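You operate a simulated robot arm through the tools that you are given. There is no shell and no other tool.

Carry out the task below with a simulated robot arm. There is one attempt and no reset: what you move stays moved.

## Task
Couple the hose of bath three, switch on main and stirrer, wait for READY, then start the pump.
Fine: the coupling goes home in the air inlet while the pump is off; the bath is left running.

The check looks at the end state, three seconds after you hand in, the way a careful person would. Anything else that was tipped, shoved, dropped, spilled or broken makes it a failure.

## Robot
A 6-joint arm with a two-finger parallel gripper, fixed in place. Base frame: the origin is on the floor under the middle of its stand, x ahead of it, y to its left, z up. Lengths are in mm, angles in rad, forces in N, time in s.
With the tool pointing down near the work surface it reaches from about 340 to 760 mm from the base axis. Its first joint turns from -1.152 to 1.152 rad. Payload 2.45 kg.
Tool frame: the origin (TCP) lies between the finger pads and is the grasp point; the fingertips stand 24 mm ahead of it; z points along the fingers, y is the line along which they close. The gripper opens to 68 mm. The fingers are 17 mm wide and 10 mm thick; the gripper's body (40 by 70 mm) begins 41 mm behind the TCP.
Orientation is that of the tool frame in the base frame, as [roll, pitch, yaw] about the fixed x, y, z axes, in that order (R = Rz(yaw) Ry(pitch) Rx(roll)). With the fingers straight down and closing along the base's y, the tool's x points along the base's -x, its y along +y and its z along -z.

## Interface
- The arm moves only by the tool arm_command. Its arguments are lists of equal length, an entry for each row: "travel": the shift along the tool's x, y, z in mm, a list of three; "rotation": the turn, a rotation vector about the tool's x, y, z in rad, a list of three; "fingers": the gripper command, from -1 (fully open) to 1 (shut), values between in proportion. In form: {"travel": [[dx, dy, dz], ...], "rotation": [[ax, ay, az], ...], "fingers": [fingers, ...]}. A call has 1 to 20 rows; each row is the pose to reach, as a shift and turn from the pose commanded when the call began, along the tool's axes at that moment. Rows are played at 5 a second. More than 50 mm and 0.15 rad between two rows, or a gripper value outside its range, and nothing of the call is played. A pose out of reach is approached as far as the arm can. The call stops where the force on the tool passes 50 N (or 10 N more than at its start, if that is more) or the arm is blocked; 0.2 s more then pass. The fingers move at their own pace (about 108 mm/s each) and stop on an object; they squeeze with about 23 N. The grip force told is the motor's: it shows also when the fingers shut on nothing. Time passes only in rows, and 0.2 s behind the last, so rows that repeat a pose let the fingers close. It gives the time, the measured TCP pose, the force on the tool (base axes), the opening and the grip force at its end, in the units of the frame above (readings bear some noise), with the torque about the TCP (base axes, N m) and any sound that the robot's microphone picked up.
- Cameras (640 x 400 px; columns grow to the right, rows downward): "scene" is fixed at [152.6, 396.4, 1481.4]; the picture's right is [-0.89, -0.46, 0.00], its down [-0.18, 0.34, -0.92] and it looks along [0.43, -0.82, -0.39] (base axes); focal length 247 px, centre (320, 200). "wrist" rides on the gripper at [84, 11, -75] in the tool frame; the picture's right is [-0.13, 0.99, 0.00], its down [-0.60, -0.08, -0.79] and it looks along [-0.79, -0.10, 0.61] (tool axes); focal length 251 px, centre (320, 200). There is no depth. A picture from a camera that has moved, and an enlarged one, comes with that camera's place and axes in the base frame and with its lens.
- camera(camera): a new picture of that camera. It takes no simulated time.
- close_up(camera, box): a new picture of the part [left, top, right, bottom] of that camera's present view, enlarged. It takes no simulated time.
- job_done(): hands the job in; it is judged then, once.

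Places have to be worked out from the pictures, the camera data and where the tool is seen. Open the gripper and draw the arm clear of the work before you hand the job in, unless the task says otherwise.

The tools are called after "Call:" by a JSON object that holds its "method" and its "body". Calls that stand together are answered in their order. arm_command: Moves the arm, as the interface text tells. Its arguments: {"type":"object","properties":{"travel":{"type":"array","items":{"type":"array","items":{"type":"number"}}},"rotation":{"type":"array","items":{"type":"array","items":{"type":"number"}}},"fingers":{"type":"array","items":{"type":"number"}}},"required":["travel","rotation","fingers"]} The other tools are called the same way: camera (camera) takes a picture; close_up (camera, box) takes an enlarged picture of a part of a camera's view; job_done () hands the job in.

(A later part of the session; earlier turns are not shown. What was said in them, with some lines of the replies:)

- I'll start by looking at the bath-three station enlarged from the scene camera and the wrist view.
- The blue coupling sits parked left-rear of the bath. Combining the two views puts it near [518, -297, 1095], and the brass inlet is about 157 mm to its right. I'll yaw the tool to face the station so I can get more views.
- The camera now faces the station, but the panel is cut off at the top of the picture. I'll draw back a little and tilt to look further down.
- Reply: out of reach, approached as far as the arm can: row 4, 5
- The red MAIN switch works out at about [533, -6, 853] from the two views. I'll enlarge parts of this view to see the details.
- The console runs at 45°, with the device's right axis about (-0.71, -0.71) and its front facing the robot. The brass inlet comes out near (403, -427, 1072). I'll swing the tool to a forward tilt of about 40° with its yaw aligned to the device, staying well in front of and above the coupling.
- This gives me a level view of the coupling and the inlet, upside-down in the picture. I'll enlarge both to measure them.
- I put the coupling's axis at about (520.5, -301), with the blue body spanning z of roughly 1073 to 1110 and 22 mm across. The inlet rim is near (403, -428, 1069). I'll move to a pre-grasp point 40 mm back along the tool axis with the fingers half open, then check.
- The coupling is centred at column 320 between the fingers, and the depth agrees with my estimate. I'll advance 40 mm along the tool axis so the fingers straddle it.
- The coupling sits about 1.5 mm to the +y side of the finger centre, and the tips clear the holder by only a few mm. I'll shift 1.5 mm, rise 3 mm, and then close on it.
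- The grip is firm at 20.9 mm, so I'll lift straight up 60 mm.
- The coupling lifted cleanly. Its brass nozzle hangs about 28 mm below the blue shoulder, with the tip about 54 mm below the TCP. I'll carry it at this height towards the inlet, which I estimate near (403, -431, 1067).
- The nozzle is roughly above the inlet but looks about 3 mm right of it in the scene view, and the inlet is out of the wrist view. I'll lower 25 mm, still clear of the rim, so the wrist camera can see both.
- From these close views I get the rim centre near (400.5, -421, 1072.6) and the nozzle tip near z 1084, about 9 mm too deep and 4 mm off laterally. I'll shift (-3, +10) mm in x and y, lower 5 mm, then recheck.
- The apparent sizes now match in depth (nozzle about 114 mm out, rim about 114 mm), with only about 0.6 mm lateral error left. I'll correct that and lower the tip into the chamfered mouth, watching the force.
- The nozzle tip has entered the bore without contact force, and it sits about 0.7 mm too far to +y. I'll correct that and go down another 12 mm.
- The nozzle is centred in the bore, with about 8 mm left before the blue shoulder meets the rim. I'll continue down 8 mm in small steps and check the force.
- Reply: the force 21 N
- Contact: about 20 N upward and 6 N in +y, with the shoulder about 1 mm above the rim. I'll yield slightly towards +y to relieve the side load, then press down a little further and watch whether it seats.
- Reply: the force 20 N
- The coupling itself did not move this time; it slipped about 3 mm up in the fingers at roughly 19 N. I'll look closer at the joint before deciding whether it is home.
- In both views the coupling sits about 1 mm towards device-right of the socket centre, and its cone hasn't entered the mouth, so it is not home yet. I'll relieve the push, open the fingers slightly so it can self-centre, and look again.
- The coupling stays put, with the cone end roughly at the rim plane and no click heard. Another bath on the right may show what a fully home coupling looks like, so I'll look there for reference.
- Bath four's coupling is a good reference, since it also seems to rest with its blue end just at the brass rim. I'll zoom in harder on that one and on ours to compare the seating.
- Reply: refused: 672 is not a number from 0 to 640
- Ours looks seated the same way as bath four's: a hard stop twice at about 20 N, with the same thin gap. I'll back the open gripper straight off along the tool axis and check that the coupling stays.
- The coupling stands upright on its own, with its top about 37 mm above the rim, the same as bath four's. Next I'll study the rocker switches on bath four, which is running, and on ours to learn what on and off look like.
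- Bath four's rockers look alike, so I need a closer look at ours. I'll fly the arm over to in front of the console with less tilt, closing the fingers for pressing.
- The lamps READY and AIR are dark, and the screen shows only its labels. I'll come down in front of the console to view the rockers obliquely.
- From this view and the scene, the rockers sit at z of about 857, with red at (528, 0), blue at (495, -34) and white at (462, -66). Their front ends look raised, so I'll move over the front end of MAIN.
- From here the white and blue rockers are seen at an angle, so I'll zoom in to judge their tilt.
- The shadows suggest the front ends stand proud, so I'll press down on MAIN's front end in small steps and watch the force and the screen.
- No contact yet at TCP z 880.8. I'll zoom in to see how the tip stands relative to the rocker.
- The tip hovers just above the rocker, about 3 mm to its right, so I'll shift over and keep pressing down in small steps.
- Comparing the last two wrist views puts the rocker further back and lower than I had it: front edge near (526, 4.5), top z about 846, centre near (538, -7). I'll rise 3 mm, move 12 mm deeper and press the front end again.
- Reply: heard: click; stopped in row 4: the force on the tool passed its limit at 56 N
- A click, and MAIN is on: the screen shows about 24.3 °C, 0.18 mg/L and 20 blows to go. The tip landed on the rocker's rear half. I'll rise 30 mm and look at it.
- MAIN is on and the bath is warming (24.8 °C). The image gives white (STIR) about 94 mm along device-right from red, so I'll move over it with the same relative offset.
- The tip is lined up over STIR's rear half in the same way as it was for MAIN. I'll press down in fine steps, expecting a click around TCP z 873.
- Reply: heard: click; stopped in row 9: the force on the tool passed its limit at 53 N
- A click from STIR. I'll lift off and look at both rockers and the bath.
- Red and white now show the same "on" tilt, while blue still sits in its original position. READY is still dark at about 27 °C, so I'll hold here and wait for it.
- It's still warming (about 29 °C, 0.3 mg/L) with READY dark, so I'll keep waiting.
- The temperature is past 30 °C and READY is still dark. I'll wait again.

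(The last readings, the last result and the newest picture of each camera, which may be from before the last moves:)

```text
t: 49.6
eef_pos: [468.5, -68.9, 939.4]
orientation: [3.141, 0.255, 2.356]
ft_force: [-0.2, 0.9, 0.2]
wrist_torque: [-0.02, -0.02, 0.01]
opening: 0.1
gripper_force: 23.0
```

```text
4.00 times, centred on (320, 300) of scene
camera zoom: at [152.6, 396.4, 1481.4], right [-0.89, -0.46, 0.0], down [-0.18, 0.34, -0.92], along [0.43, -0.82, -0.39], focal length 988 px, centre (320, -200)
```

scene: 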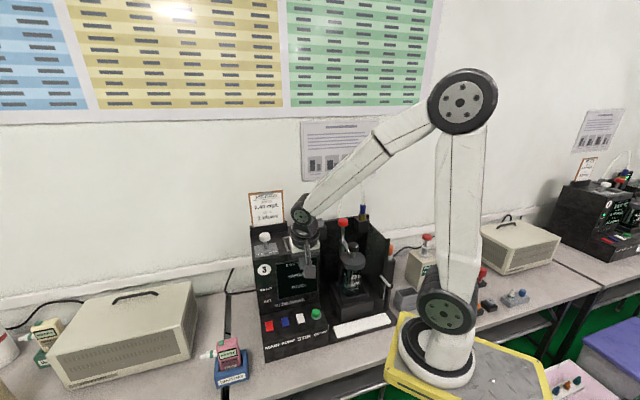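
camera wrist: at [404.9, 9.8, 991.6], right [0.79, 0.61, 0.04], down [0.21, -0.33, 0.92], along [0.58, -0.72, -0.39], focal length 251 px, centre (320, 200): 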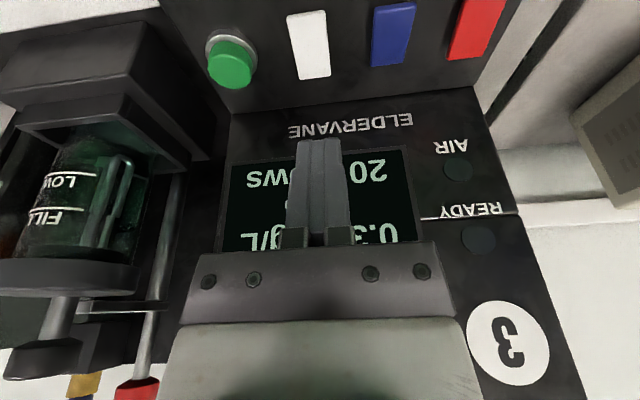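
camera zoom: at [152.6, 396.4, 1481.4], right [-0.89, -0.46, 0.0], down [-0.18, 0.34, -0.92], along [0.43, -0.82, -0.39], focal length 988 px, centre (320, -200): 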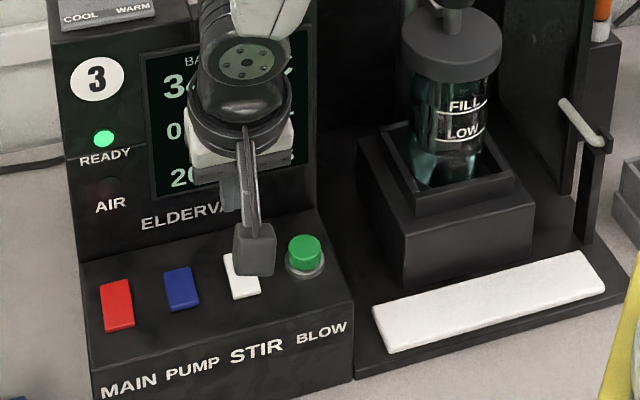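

READY is lit. Before starting the pump I'll check once more that the coupling is still home, and get a view of the current layout.

Call:
{"method": "close_up", "body": {"camera": "scene", "box": [350, 196, 382, 216]}}

Call:
{"method": "close_up", "body": {"camera": "scene", "box": [300, 150, 420, 260]}}

```text
16.00 times, centred on (366, 206) of scene
camera zoom: at [152.6, 396.4, 1481.4], right [-0.89, -0.46, 0.0], down [-0.18, 0.34, -0.92], along [0.43, -0.82, -0.39], focal length 3953 px, centre (-416, 104)
```

zoom: 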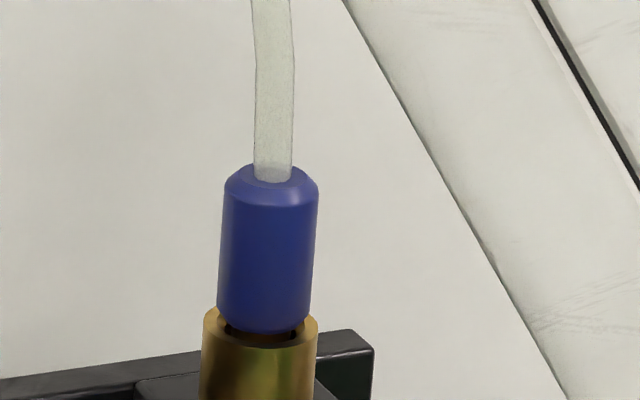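

```text
3.64 times, centred on (360, 205) of scene
camera zoom: at [152.6, 396.4, 1481.4], right [-0.89, -0.46, 0.0], down [-0.18, 0.34, -0.92], along [0.43, -0.82, -0.39], focal length 898 px, centre (174, 182)
```

zoom: 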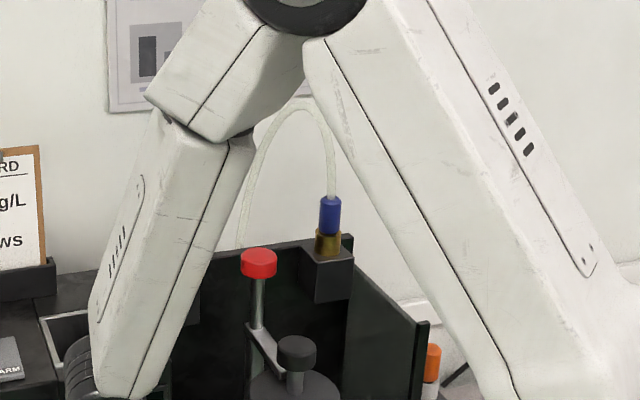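

The coupling is unchanged. I'll move over PUMP, 47 mm to the left, at the same relative point.

Call:
{"method": "arm_command", "body": {"travel": [[0, 23.5, 0], [0, 46.9, 0], [7.0, 46.9, 27.0], [14.0, 46.9, 53.5], [14.0, 46.9, 53.5]], "rotation": [[0, 0, 0], [0, 0, 0], [0, 0, 0], [0, 0, 0], [0, 0, 0]], "fingers": [1, 1, 1, 1, 1]}}

Call:
{"method": "camera", "body": {"camera": "wrist"}}

Call:
{"method": "close_up", "body": {"camera": "wrist", "box": [256, 80, 384, 160]}}

```text
t: 50.8
eef_pos: [500.4, -37.1, 885.5]
orientation: [3.139, 0.256, 2.357]
ft_force: [0.8, -0.1, 0.1]
wrist_torque: [0.01, -0.03, 0.01]
opening: 0.0
gripper_force: 23.3
```

```text
taken
camera wrist: at [437.1, 42.0, 935.9], right [0.79, 0.61, 0.04], down [0.21, -0.33, 0.92], along [0.58, -0.72, -0.39], focal length 251 px, centre (320, 200)
```

wrist: 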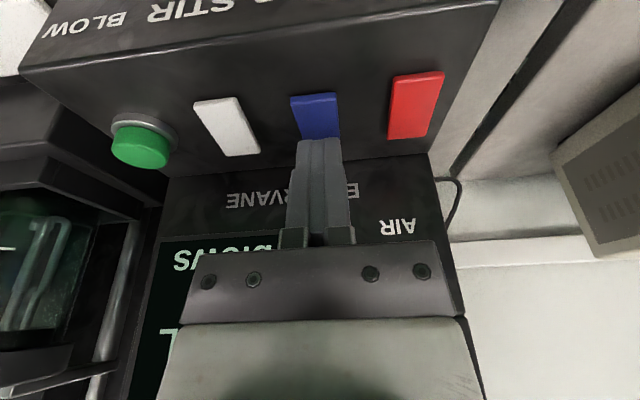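

```text
5.00 times, centred on (320, 120) of wrist
camera zoom: at [437.1, 42.0, 935.9], right [0.79, 0.61, 0.04], down [0.21, -0.33, 0.92], along [0.58, -0.72, -0.39], focal length 1257 px, centre (320, 600)
```

zoom: 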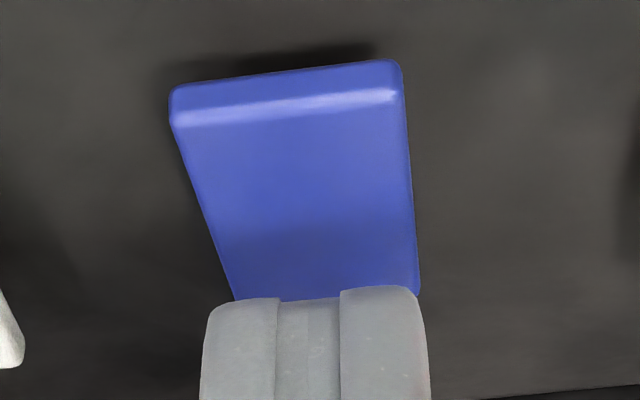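

PUMP is lined up just like the others, with the tip about 1.5 mm too deep. I'll correct that and press in fine steps.

Call:
{"method": "arm_command", "body": {"travel": [[2.5, 0, 4.3], [3.6, 0, 8.6], [3.8, 0, 9.4], [4.0, 0, 10.2], [4.2, 0, 11.0], [4.4, 0, 11.8], [4.6, 0, 12.6], [4.8, 0, 13.4], [5.0, 0, 14.2], [5.2, 0, 15.0]], "rotation": [[0, 0, 0], [0, 0, 0], [0, 0, 0], [0, 0, 0], [0, 0, 0], [0, 0, 0], [0, 0, 0], [0, 0, 0], [0, 0, 0], [0, 0, 0]], "fingers": [1, 1, 1, 1, 1, 1, 1, 1, 1, 1]}}

Call:
{"method": "close_up", "body": {"camera": "wrist", "box": [240, 60, 400, 160]}}

Call:
{"method": "close_up", "body": {"camera": "scene", "box": [240, 250, 400, 350]}}

```text
t: 52.8
eef_pos: [500.0, -34.8, 872.2]
orientation: [3.139, 0.26, 2.358]
ft_force: [-8.7, 4.8, 15.9]
wrist_torque: [0.17, 0.25, -0.02]
opening: 0.1
gripper_force: 23.5
heard: click
stopped in row 10: the force on the tool passed its limit at 53 N (the readings are from after the stop); the commanded pose is now the measured one
```

```text
4.00 times, centred on (320, 110) of wrist
camera zoom: at [436.8, 44.3, 923.2], right [0.79, 0.61, 0.04], down [0.21, -0.33, 0.92], along [0.58, -0.72, -0.39], focal length 1006 px, centre (320, 560)
```

zoom: 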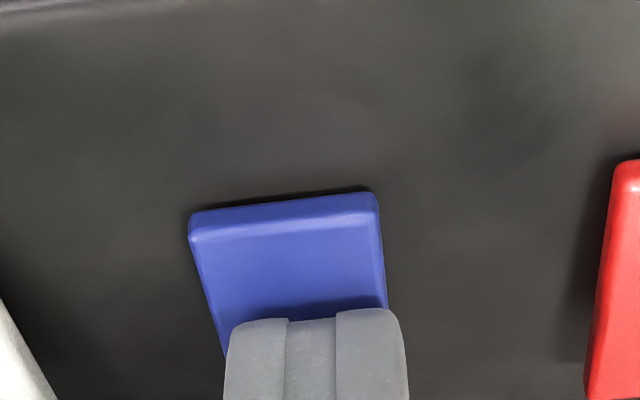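

```text
4.00 times, centred on (320, 300) of scene
camera zoom: at [152.2, 396.5, 1481.4], right [-0.89, -0.46, 0.0], down [-0.18, 0.34, -0.92], along [0.43, -0.82, -0.39], focal length 988 px, centre (320, -200)
```

zoom: 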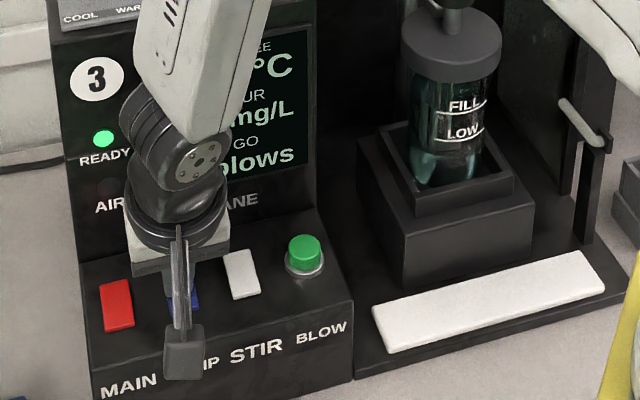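

A click from PUMP. I'll lift clear and check the AIR lamp and the rockers.

Call:
{"method": "arm_command", "body": {"travel": [[-6, 0, -22], [-12, 0, -44], [-10, 0, -75], [0, 0, -110], [10, 0, -140], [10, 0, -140]], "rotation": [[0, 0, 0], [0, 0, 0], [0, 0, 0], [0, 0, 0], [0, 0, 0], [0, 0, 0]], "fingers": [1, 1, 1, 1, 1, 1]}}

Call:
{"method": "camera", "body": {"camera": "wrist"}}

Call:
{"method": "close_up", "body": {"camera": "scene", "box": [240, 250, 400, 350]}}

Call:
{"method": "close_up", "body": {"camera": "scene", "box": [258, 305, 322, 345]}}

```text
t: 54.2
eef_pos: [468.4, -1.5, 1004.1]
orientation: [3.14, 0.257, 2.357]
ft_force: [-0.4, -0.1, 0.6]
wrist_torque: [-0.01, 0.02, -0.03]
opening: 0.2
gripper_force: 22.7
```

```text
taken
camera wrist: at [404.8, 76.9, 1054.2], right [0.79, 0.61, 0.04], down [0.21, -0.33, 0.92], along [0.58, -0.72, -0.39], focal length 251 px, centre (320, 200)
```

wrist: 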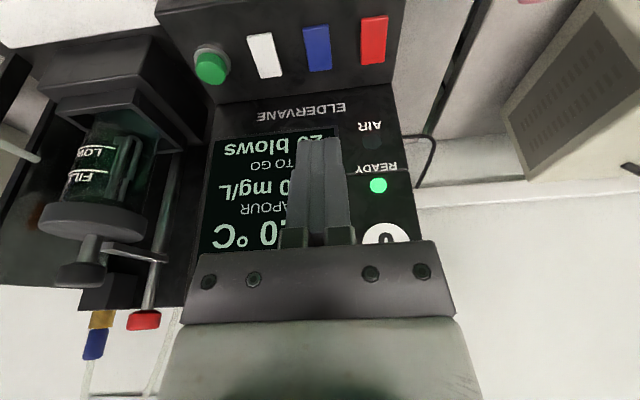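

```text
4.00 times, centred on (320, 300) of scene
camera zoom: at [152.6, 396.4, 1481.4], right [-0.89, -0.46, 0.0], down [-0.18, 0.34, -0.92], along [0.43, -0.82, -0.39], focal length 988 px, centre (320, -200)
```

zoom: 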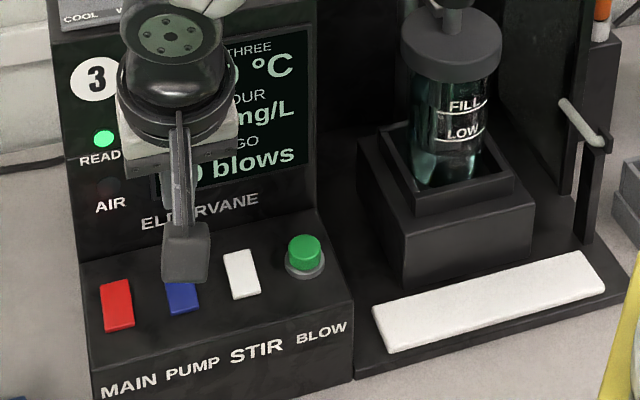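

```text
10.00 times, centred on (290, 325) of scene
camera zoom: at [152.6, 396.4, 1481.4], right [-0.89, -0.46, 0.0], down [-0.18, 0.34, -0.92], along [0.43, -0.82, -0.39], focal length 2471 px, centre (620, -1050)
```

zoom: 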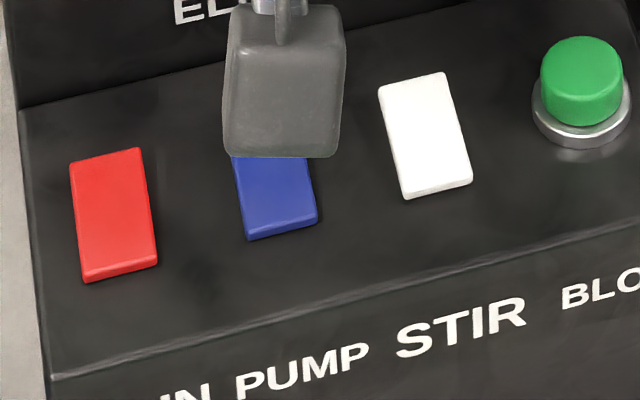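

Blue now shows the same "on" look as the others, and READY stays lit. I'll zoom in on the lamps and the coupling to see whether the AIR lamp shows anything and whether everything is stable.

Call:
{"method": "close_up", "body": {"camera": "wrist", "box": [320, 100, 448, 180]}}

Call:
{"method": "close_up", "body": {"camera": "scene", "box": [350, 196, 382, 216]}}

Call:
{"method": "close_up", "body": {"camera": "scene", "box": [592, 205, 624, 225]}}

```text
5.00 times, centred on (384, 140) of wrist
camera zoom: at [404.8, 76.9, 1054.2], right [0.79, 0.61, 0.04], down [0.21, -0.33, 0.92], along [0.58, -0.72, -0.39], focal length 1257 px, centre (0, 500)
```

zoom: 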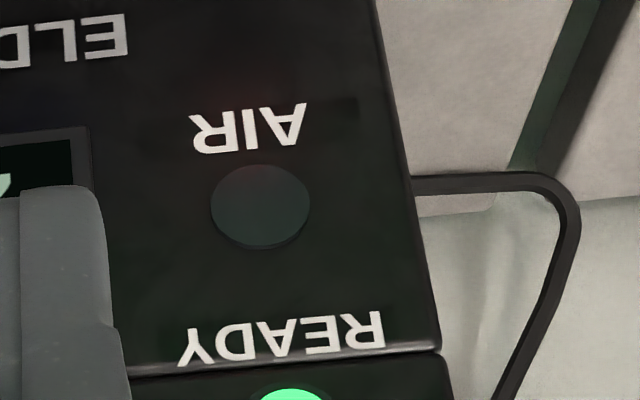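

```text
16.00 times, centred on (366, 206) of scene
camera zoom: at [152.6, 396.4, 1481.4], right [-0.89, -0.46, 0.0], down [-0.18, 0.34, -0.92], along [0.43, -0.82, -0.39], focal length 3953 px, centre (-416, 104)
```

zoom: 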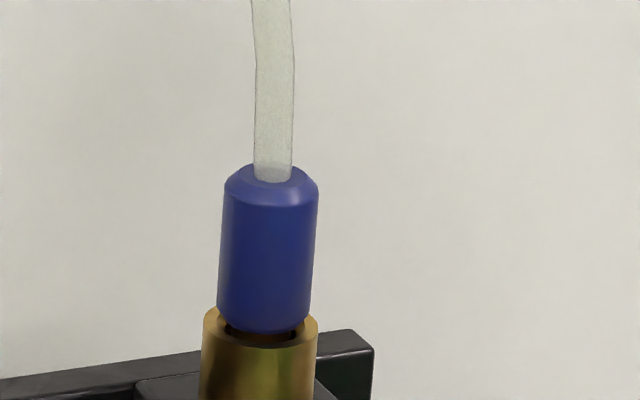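

```text
16.00 times, centred on (608, 215) of scene
camera zoom: at [152.6, 396.4, 1481.4], right [-0.89, -0.46, 0.0], down [-0.18, 0.34, -0.92], along [0.43, -0.82, -0.39], focal length 3953 px, centre (-4288, -40)
```

zoom: 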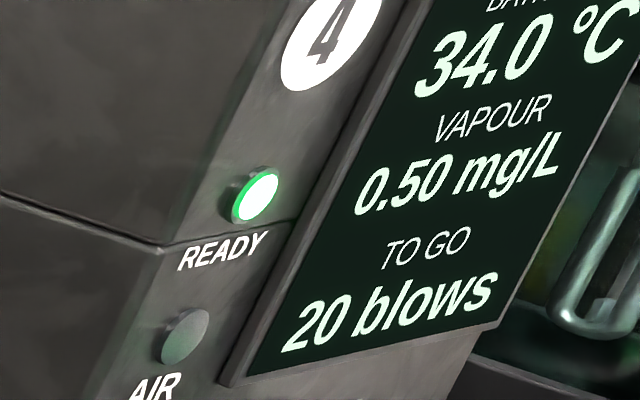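

AIR is dark, the same as on running bath four, and the coupling is unmoved. I'll open the gripper while rising clear of the station, then recheck everything.

Call:
{"method": "arm_command", "body": {"travel": [[-10, 0, -38.5], [-20, 0, -77], [-30, 0, -115.5], [-40, 0, -154], [-50, 0, -192.5], [-55, 0, -212], [-55, 0, -212], [-55, 0, -212], [-55, 0, -212]], "rotation": [[0, 0, 0], [0, 0, 0], [0, 0, 0], [0, 0, 0], [0, 0, 0], [0, 0, 0], [0, 0, 0], [0, 0, 0], [0, 0, 0]], "fingers": [1, 1, 1, 0, -1, -1, -1, -1, -1]}}

Call:
{"method": "camera", "body": {"camera": "scene"}}

Call:
{"method": "close_up", "body": {"camera": "scene", "box": [240, 250, 400, 350]}}

Call:
{"method": "close_up", "body": {"camera": "scene", "box": [258, 305, 322, 345]}}

Call:
{"method": "close_up", "body": {"camera": "scene", "box": [330, 245, 378, 305]}}

```text
t: 56.2
eef_pos: [466.3, -1.7, 1222.4]
orientation: [3.137, 0.258, 2.355]
ft_force: [0.5, 0.6, -0.4]
wrist_torque: [-0.01, 0.02, 0.0]
opening: 68.4
gripper_force: 0.1
```

```text
taken
```

scene: 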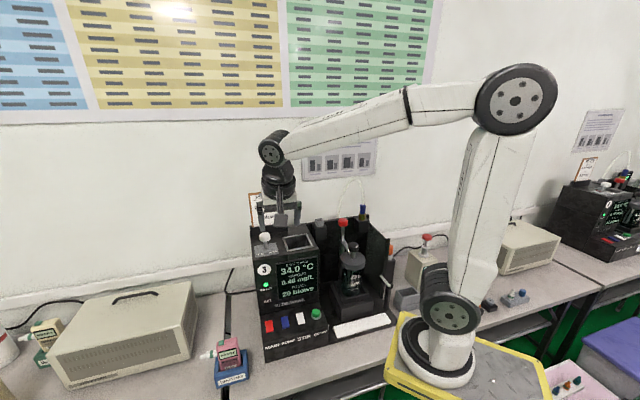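

```text
4.00 times, centred on (320, 300) of scene
camera zoom: at [152.6, 396.4, 1481.4], right [-0.89, -0.46, 0.0], down [-0.18, 0.34, -0.92], along [0.43, -0.82, -0.39], focal length 988 px, centre (320, -200)
```

zoom: 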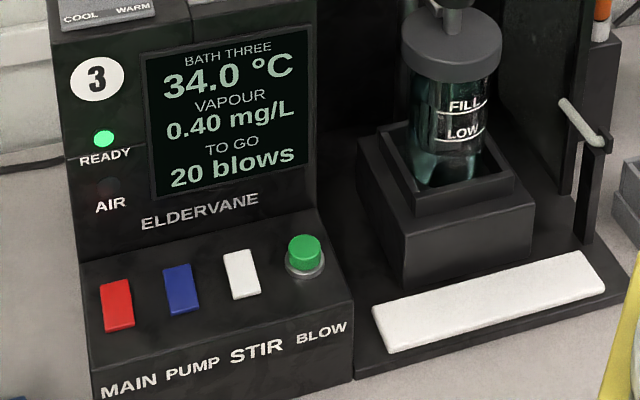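

```text
10.00 times, centred on (290, 325) of scene
camera zoom: at [152.6, 396.4, 1481.4], right [-0.89, -0.46, 0.0], down [-0.18, 0.34, -0.92], along [0.43, -0.82, -0.39], focal length 2471 px, centre (620, -1050)
```

zoom: 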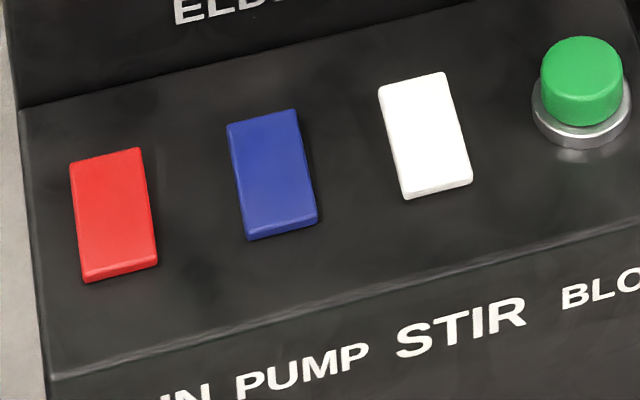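

```text
6.67 times, centred on (354, 275) of scene
camera zoom: at [152.6, 396.4, 1481.4], right [-0.89, -0.46, 0.0], down [-0.18, 0.34, -0.92], along [0.43, -0.82, -0.39], focal length 1647 px, centre (93, -300)
```

zoom: 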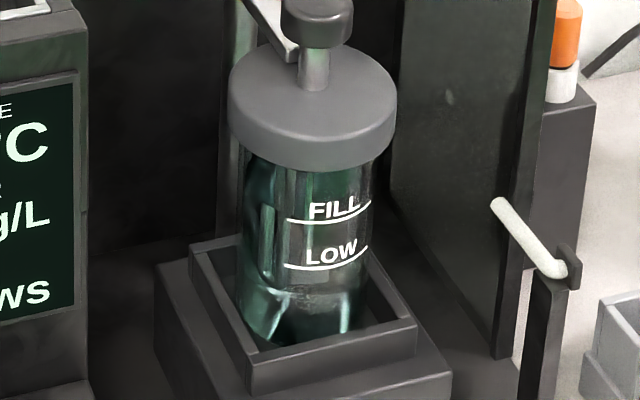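

The screen reads 34.0 °C, 0.40 mg/L, READY is lit, and all three rockers are in the on position. I'll compare the AIR lamp and bottle with running bath four once more to be sure the pump state is right.

Call:
{"method": "close_up", "body": {"camera": "scene", "box": [254, 278, 286, 308]}}

Call:
{"method": "close_up", "body": {"camera": "scene", "box": [608, 185, 640, 235]}}

Call:
{"method": "close_up", "body": {"camera": "scene", "box": [600, 232, 632, 252]}}

Call:
{"method": "close_up", "body": {"camera": "scene", "box": [342, 262, 366, 298]}}

```text
13.33 times, centred on (270, 293) of scene
camera zoom: at [152.6, 396.4, 1481.4], right [-0.89, -0.46, 0.0], down [-0.18, 0.34, -0.92], along [0.43, -0.82, -0.39], focal length 3294 px, centre (987, -1040)
```

zoom: 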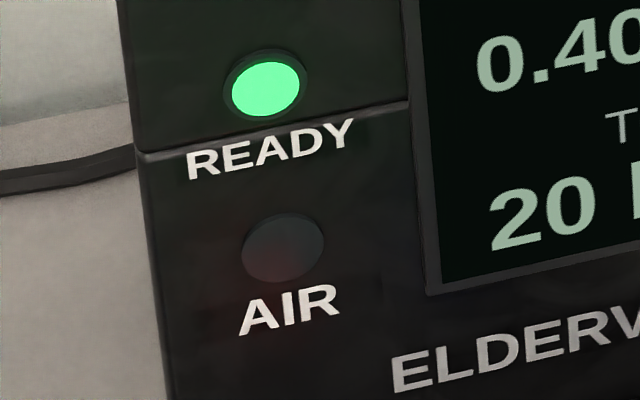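

```text
8.00 times, centred on (624, 210) of scene
camera zoom: at [152.6, 396.4, 1481.4], right [-0.89, -0.46, 0.0], down [-0.18, 0.34, -0.92], along [0.43, -0.82, -0.39], focal length 1977 px, centre (-2112, 120)
```

zoom: 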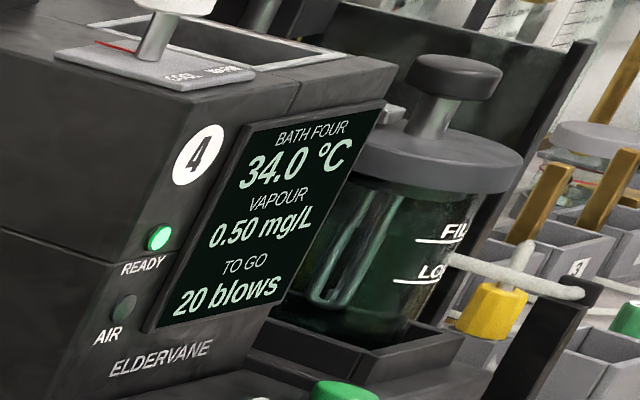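

```text
16.00 times, centred on (616, 242) of scene
camera zoom: at [152.6, 396.4, 1481.4], right [-0.89, -0.46, 0.0], down [-0.18, 0.34, -0.92], along [0.43, -0.82, -0.39], focal length 3953 px, centre (-4416, -472)
```

zoom: 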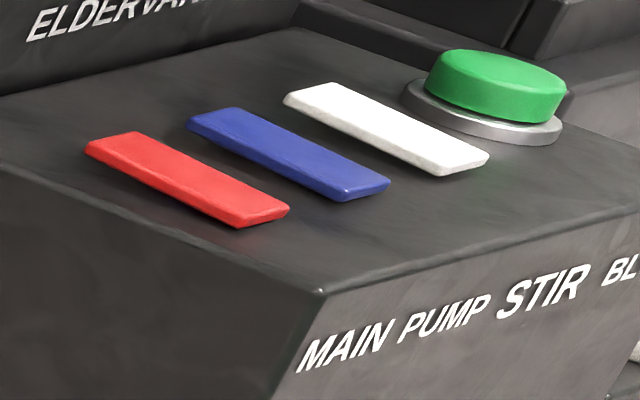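

```text
11.11 times, centred on (354, 280) of scene
camera zoom: at [152.6, 396.4, 1481.4], right [-0.89, -0.46, 0.0], down [-0.18, 0.34, -0.92], along [0.43, -0.82, -0.39], focal length 2745 px, centre (-58, -689)
```

zoom: 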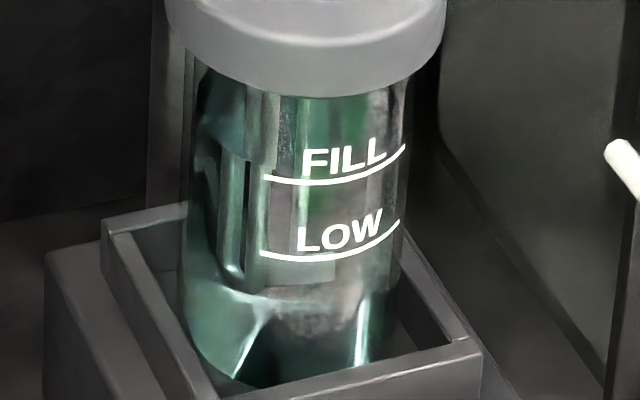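

Bath four, with all three of its rockers in the same position, also has AIR dark, and ours matches: pump rocker front-down, READY lit, 34.0 °C, 0.40 mg/L. I'll draw the arm further up and clear, then take a last look.

Call:
{"method": "arm_command", "body": {"travel": [[-8, 0, -31], [-16, 0, -62], [-24, 0, -93], [-31, 0, -120], [-31, 0, -120], [-31, 0, -120]], "rotation": [[0, 0, 0], [0, 0, 0], [0, 0, 0], [0, 0, 0], [0, 0, 0], [0, 0, 0]], "fingers": [-1, -1, -1, -1, -1, -1]}}

Call:
{"method": "camera", "body": {"camera": "scene"}}

Call:
{"method": "close_up", "body": {"camera": "scene", "box": [230, 170, 410, 370]}}

Call:
{"method": "close_up", "body": {"camera": "scene", "box": [340, 170, 388, 220]}}

```text
t: 57.6
eef_pos: [465.9, -0.4, 1348.1]
orientation: [3.136, 0.259, 2.355]
ft_force: [-0.6, -0.7, 0.1]
wrist_torque: [0.02, 0.0, 0.0]
opening: 68.2
gripper_force: 0.0
```

```text
taken
```

scene: 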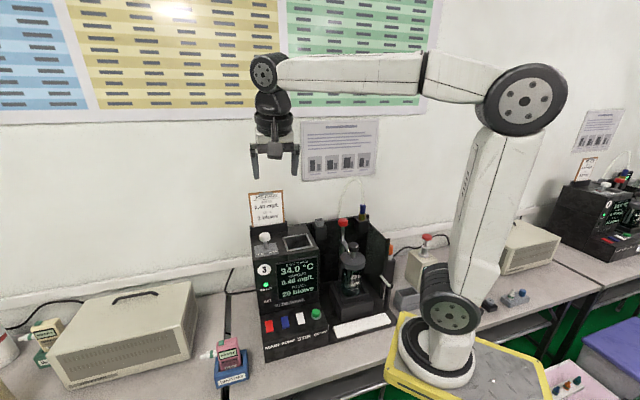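

```text
2.00 times, centred on (320, 270) of scene
camera zoom: at [152.6, 396.4, 1481.4], right [-0.89, -0.46, 0.0], down [-0.18, 0.34, -0.92], along [0.43, -0.82, -0.39], focal length 494 px, centre (320, 60)
```

zoom: 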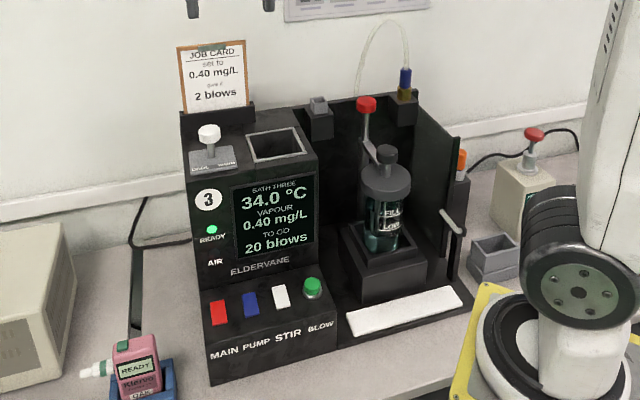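

```text
8.00 times, centred on (364, 195) of scene
camera zoom: at [152.6, 396.4, 1481.4], right [-0.89, -0.46, 0.0], down [-0.18, 0.34, -0.92], along [0.43, -0.82, -0.39], focal length 1977 px, centre (-32, 240)
```

zoom: 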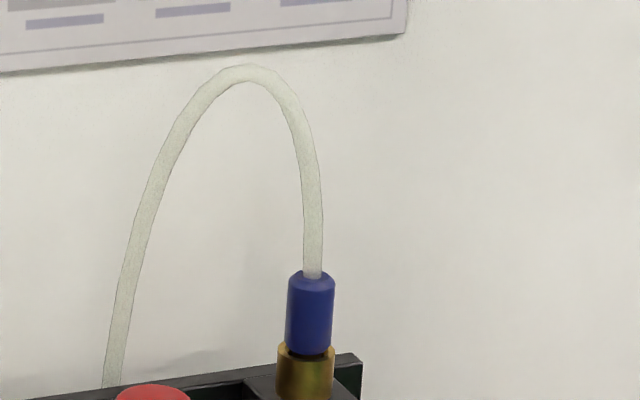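

Here is the final state:
- **Coupling:** seated upright in the air inlet.
- **Switches:** MAIN, STIR and PUMP are all on.
- **Bath:** READY is lit at 34.0 °C, 0.40 mg/L.
- **Surroundings:** nothing else looks disturbed.

The gripper is open and clear, so I'm handing in.

Call:
{"method": "job_done", "body": {}}

```text
The job is handed in.
```

The hose of bath three is coupled, main and stirrer are on, and I started the pump after READY lit. The bath is left running at 34.0 °C and 0.40 mg/L. I've handed the job in, but no verdict has come back yet.

- **Coupling:** I seated it in the air inlet while the pump was off. It came to a hard stop at about 20 N with no click, so I compared it with bath four's coupling. Both stand about 37 mm above the rim, and ours stayed upright and unmoved after I let go.
- **Switches:** MAIN, STIR and PUMP each clicked once when pressed, and all three rockers are in the on position. Each press ended at the arm's force limit, peaking at 53 to 56 N, which is harder than the switches needed. I saw no damage.
- **Pump running:** I judged this from the click and the rocker position only. I couldn't see bubbles in the bottle. The AIR lamp is dark, as it is on bath four, whose three rockers look to be in the same position as each other.

Nothing else appeared moved or spilled in the last pictures. The gripper is open and the arm is raised clear of the bench.
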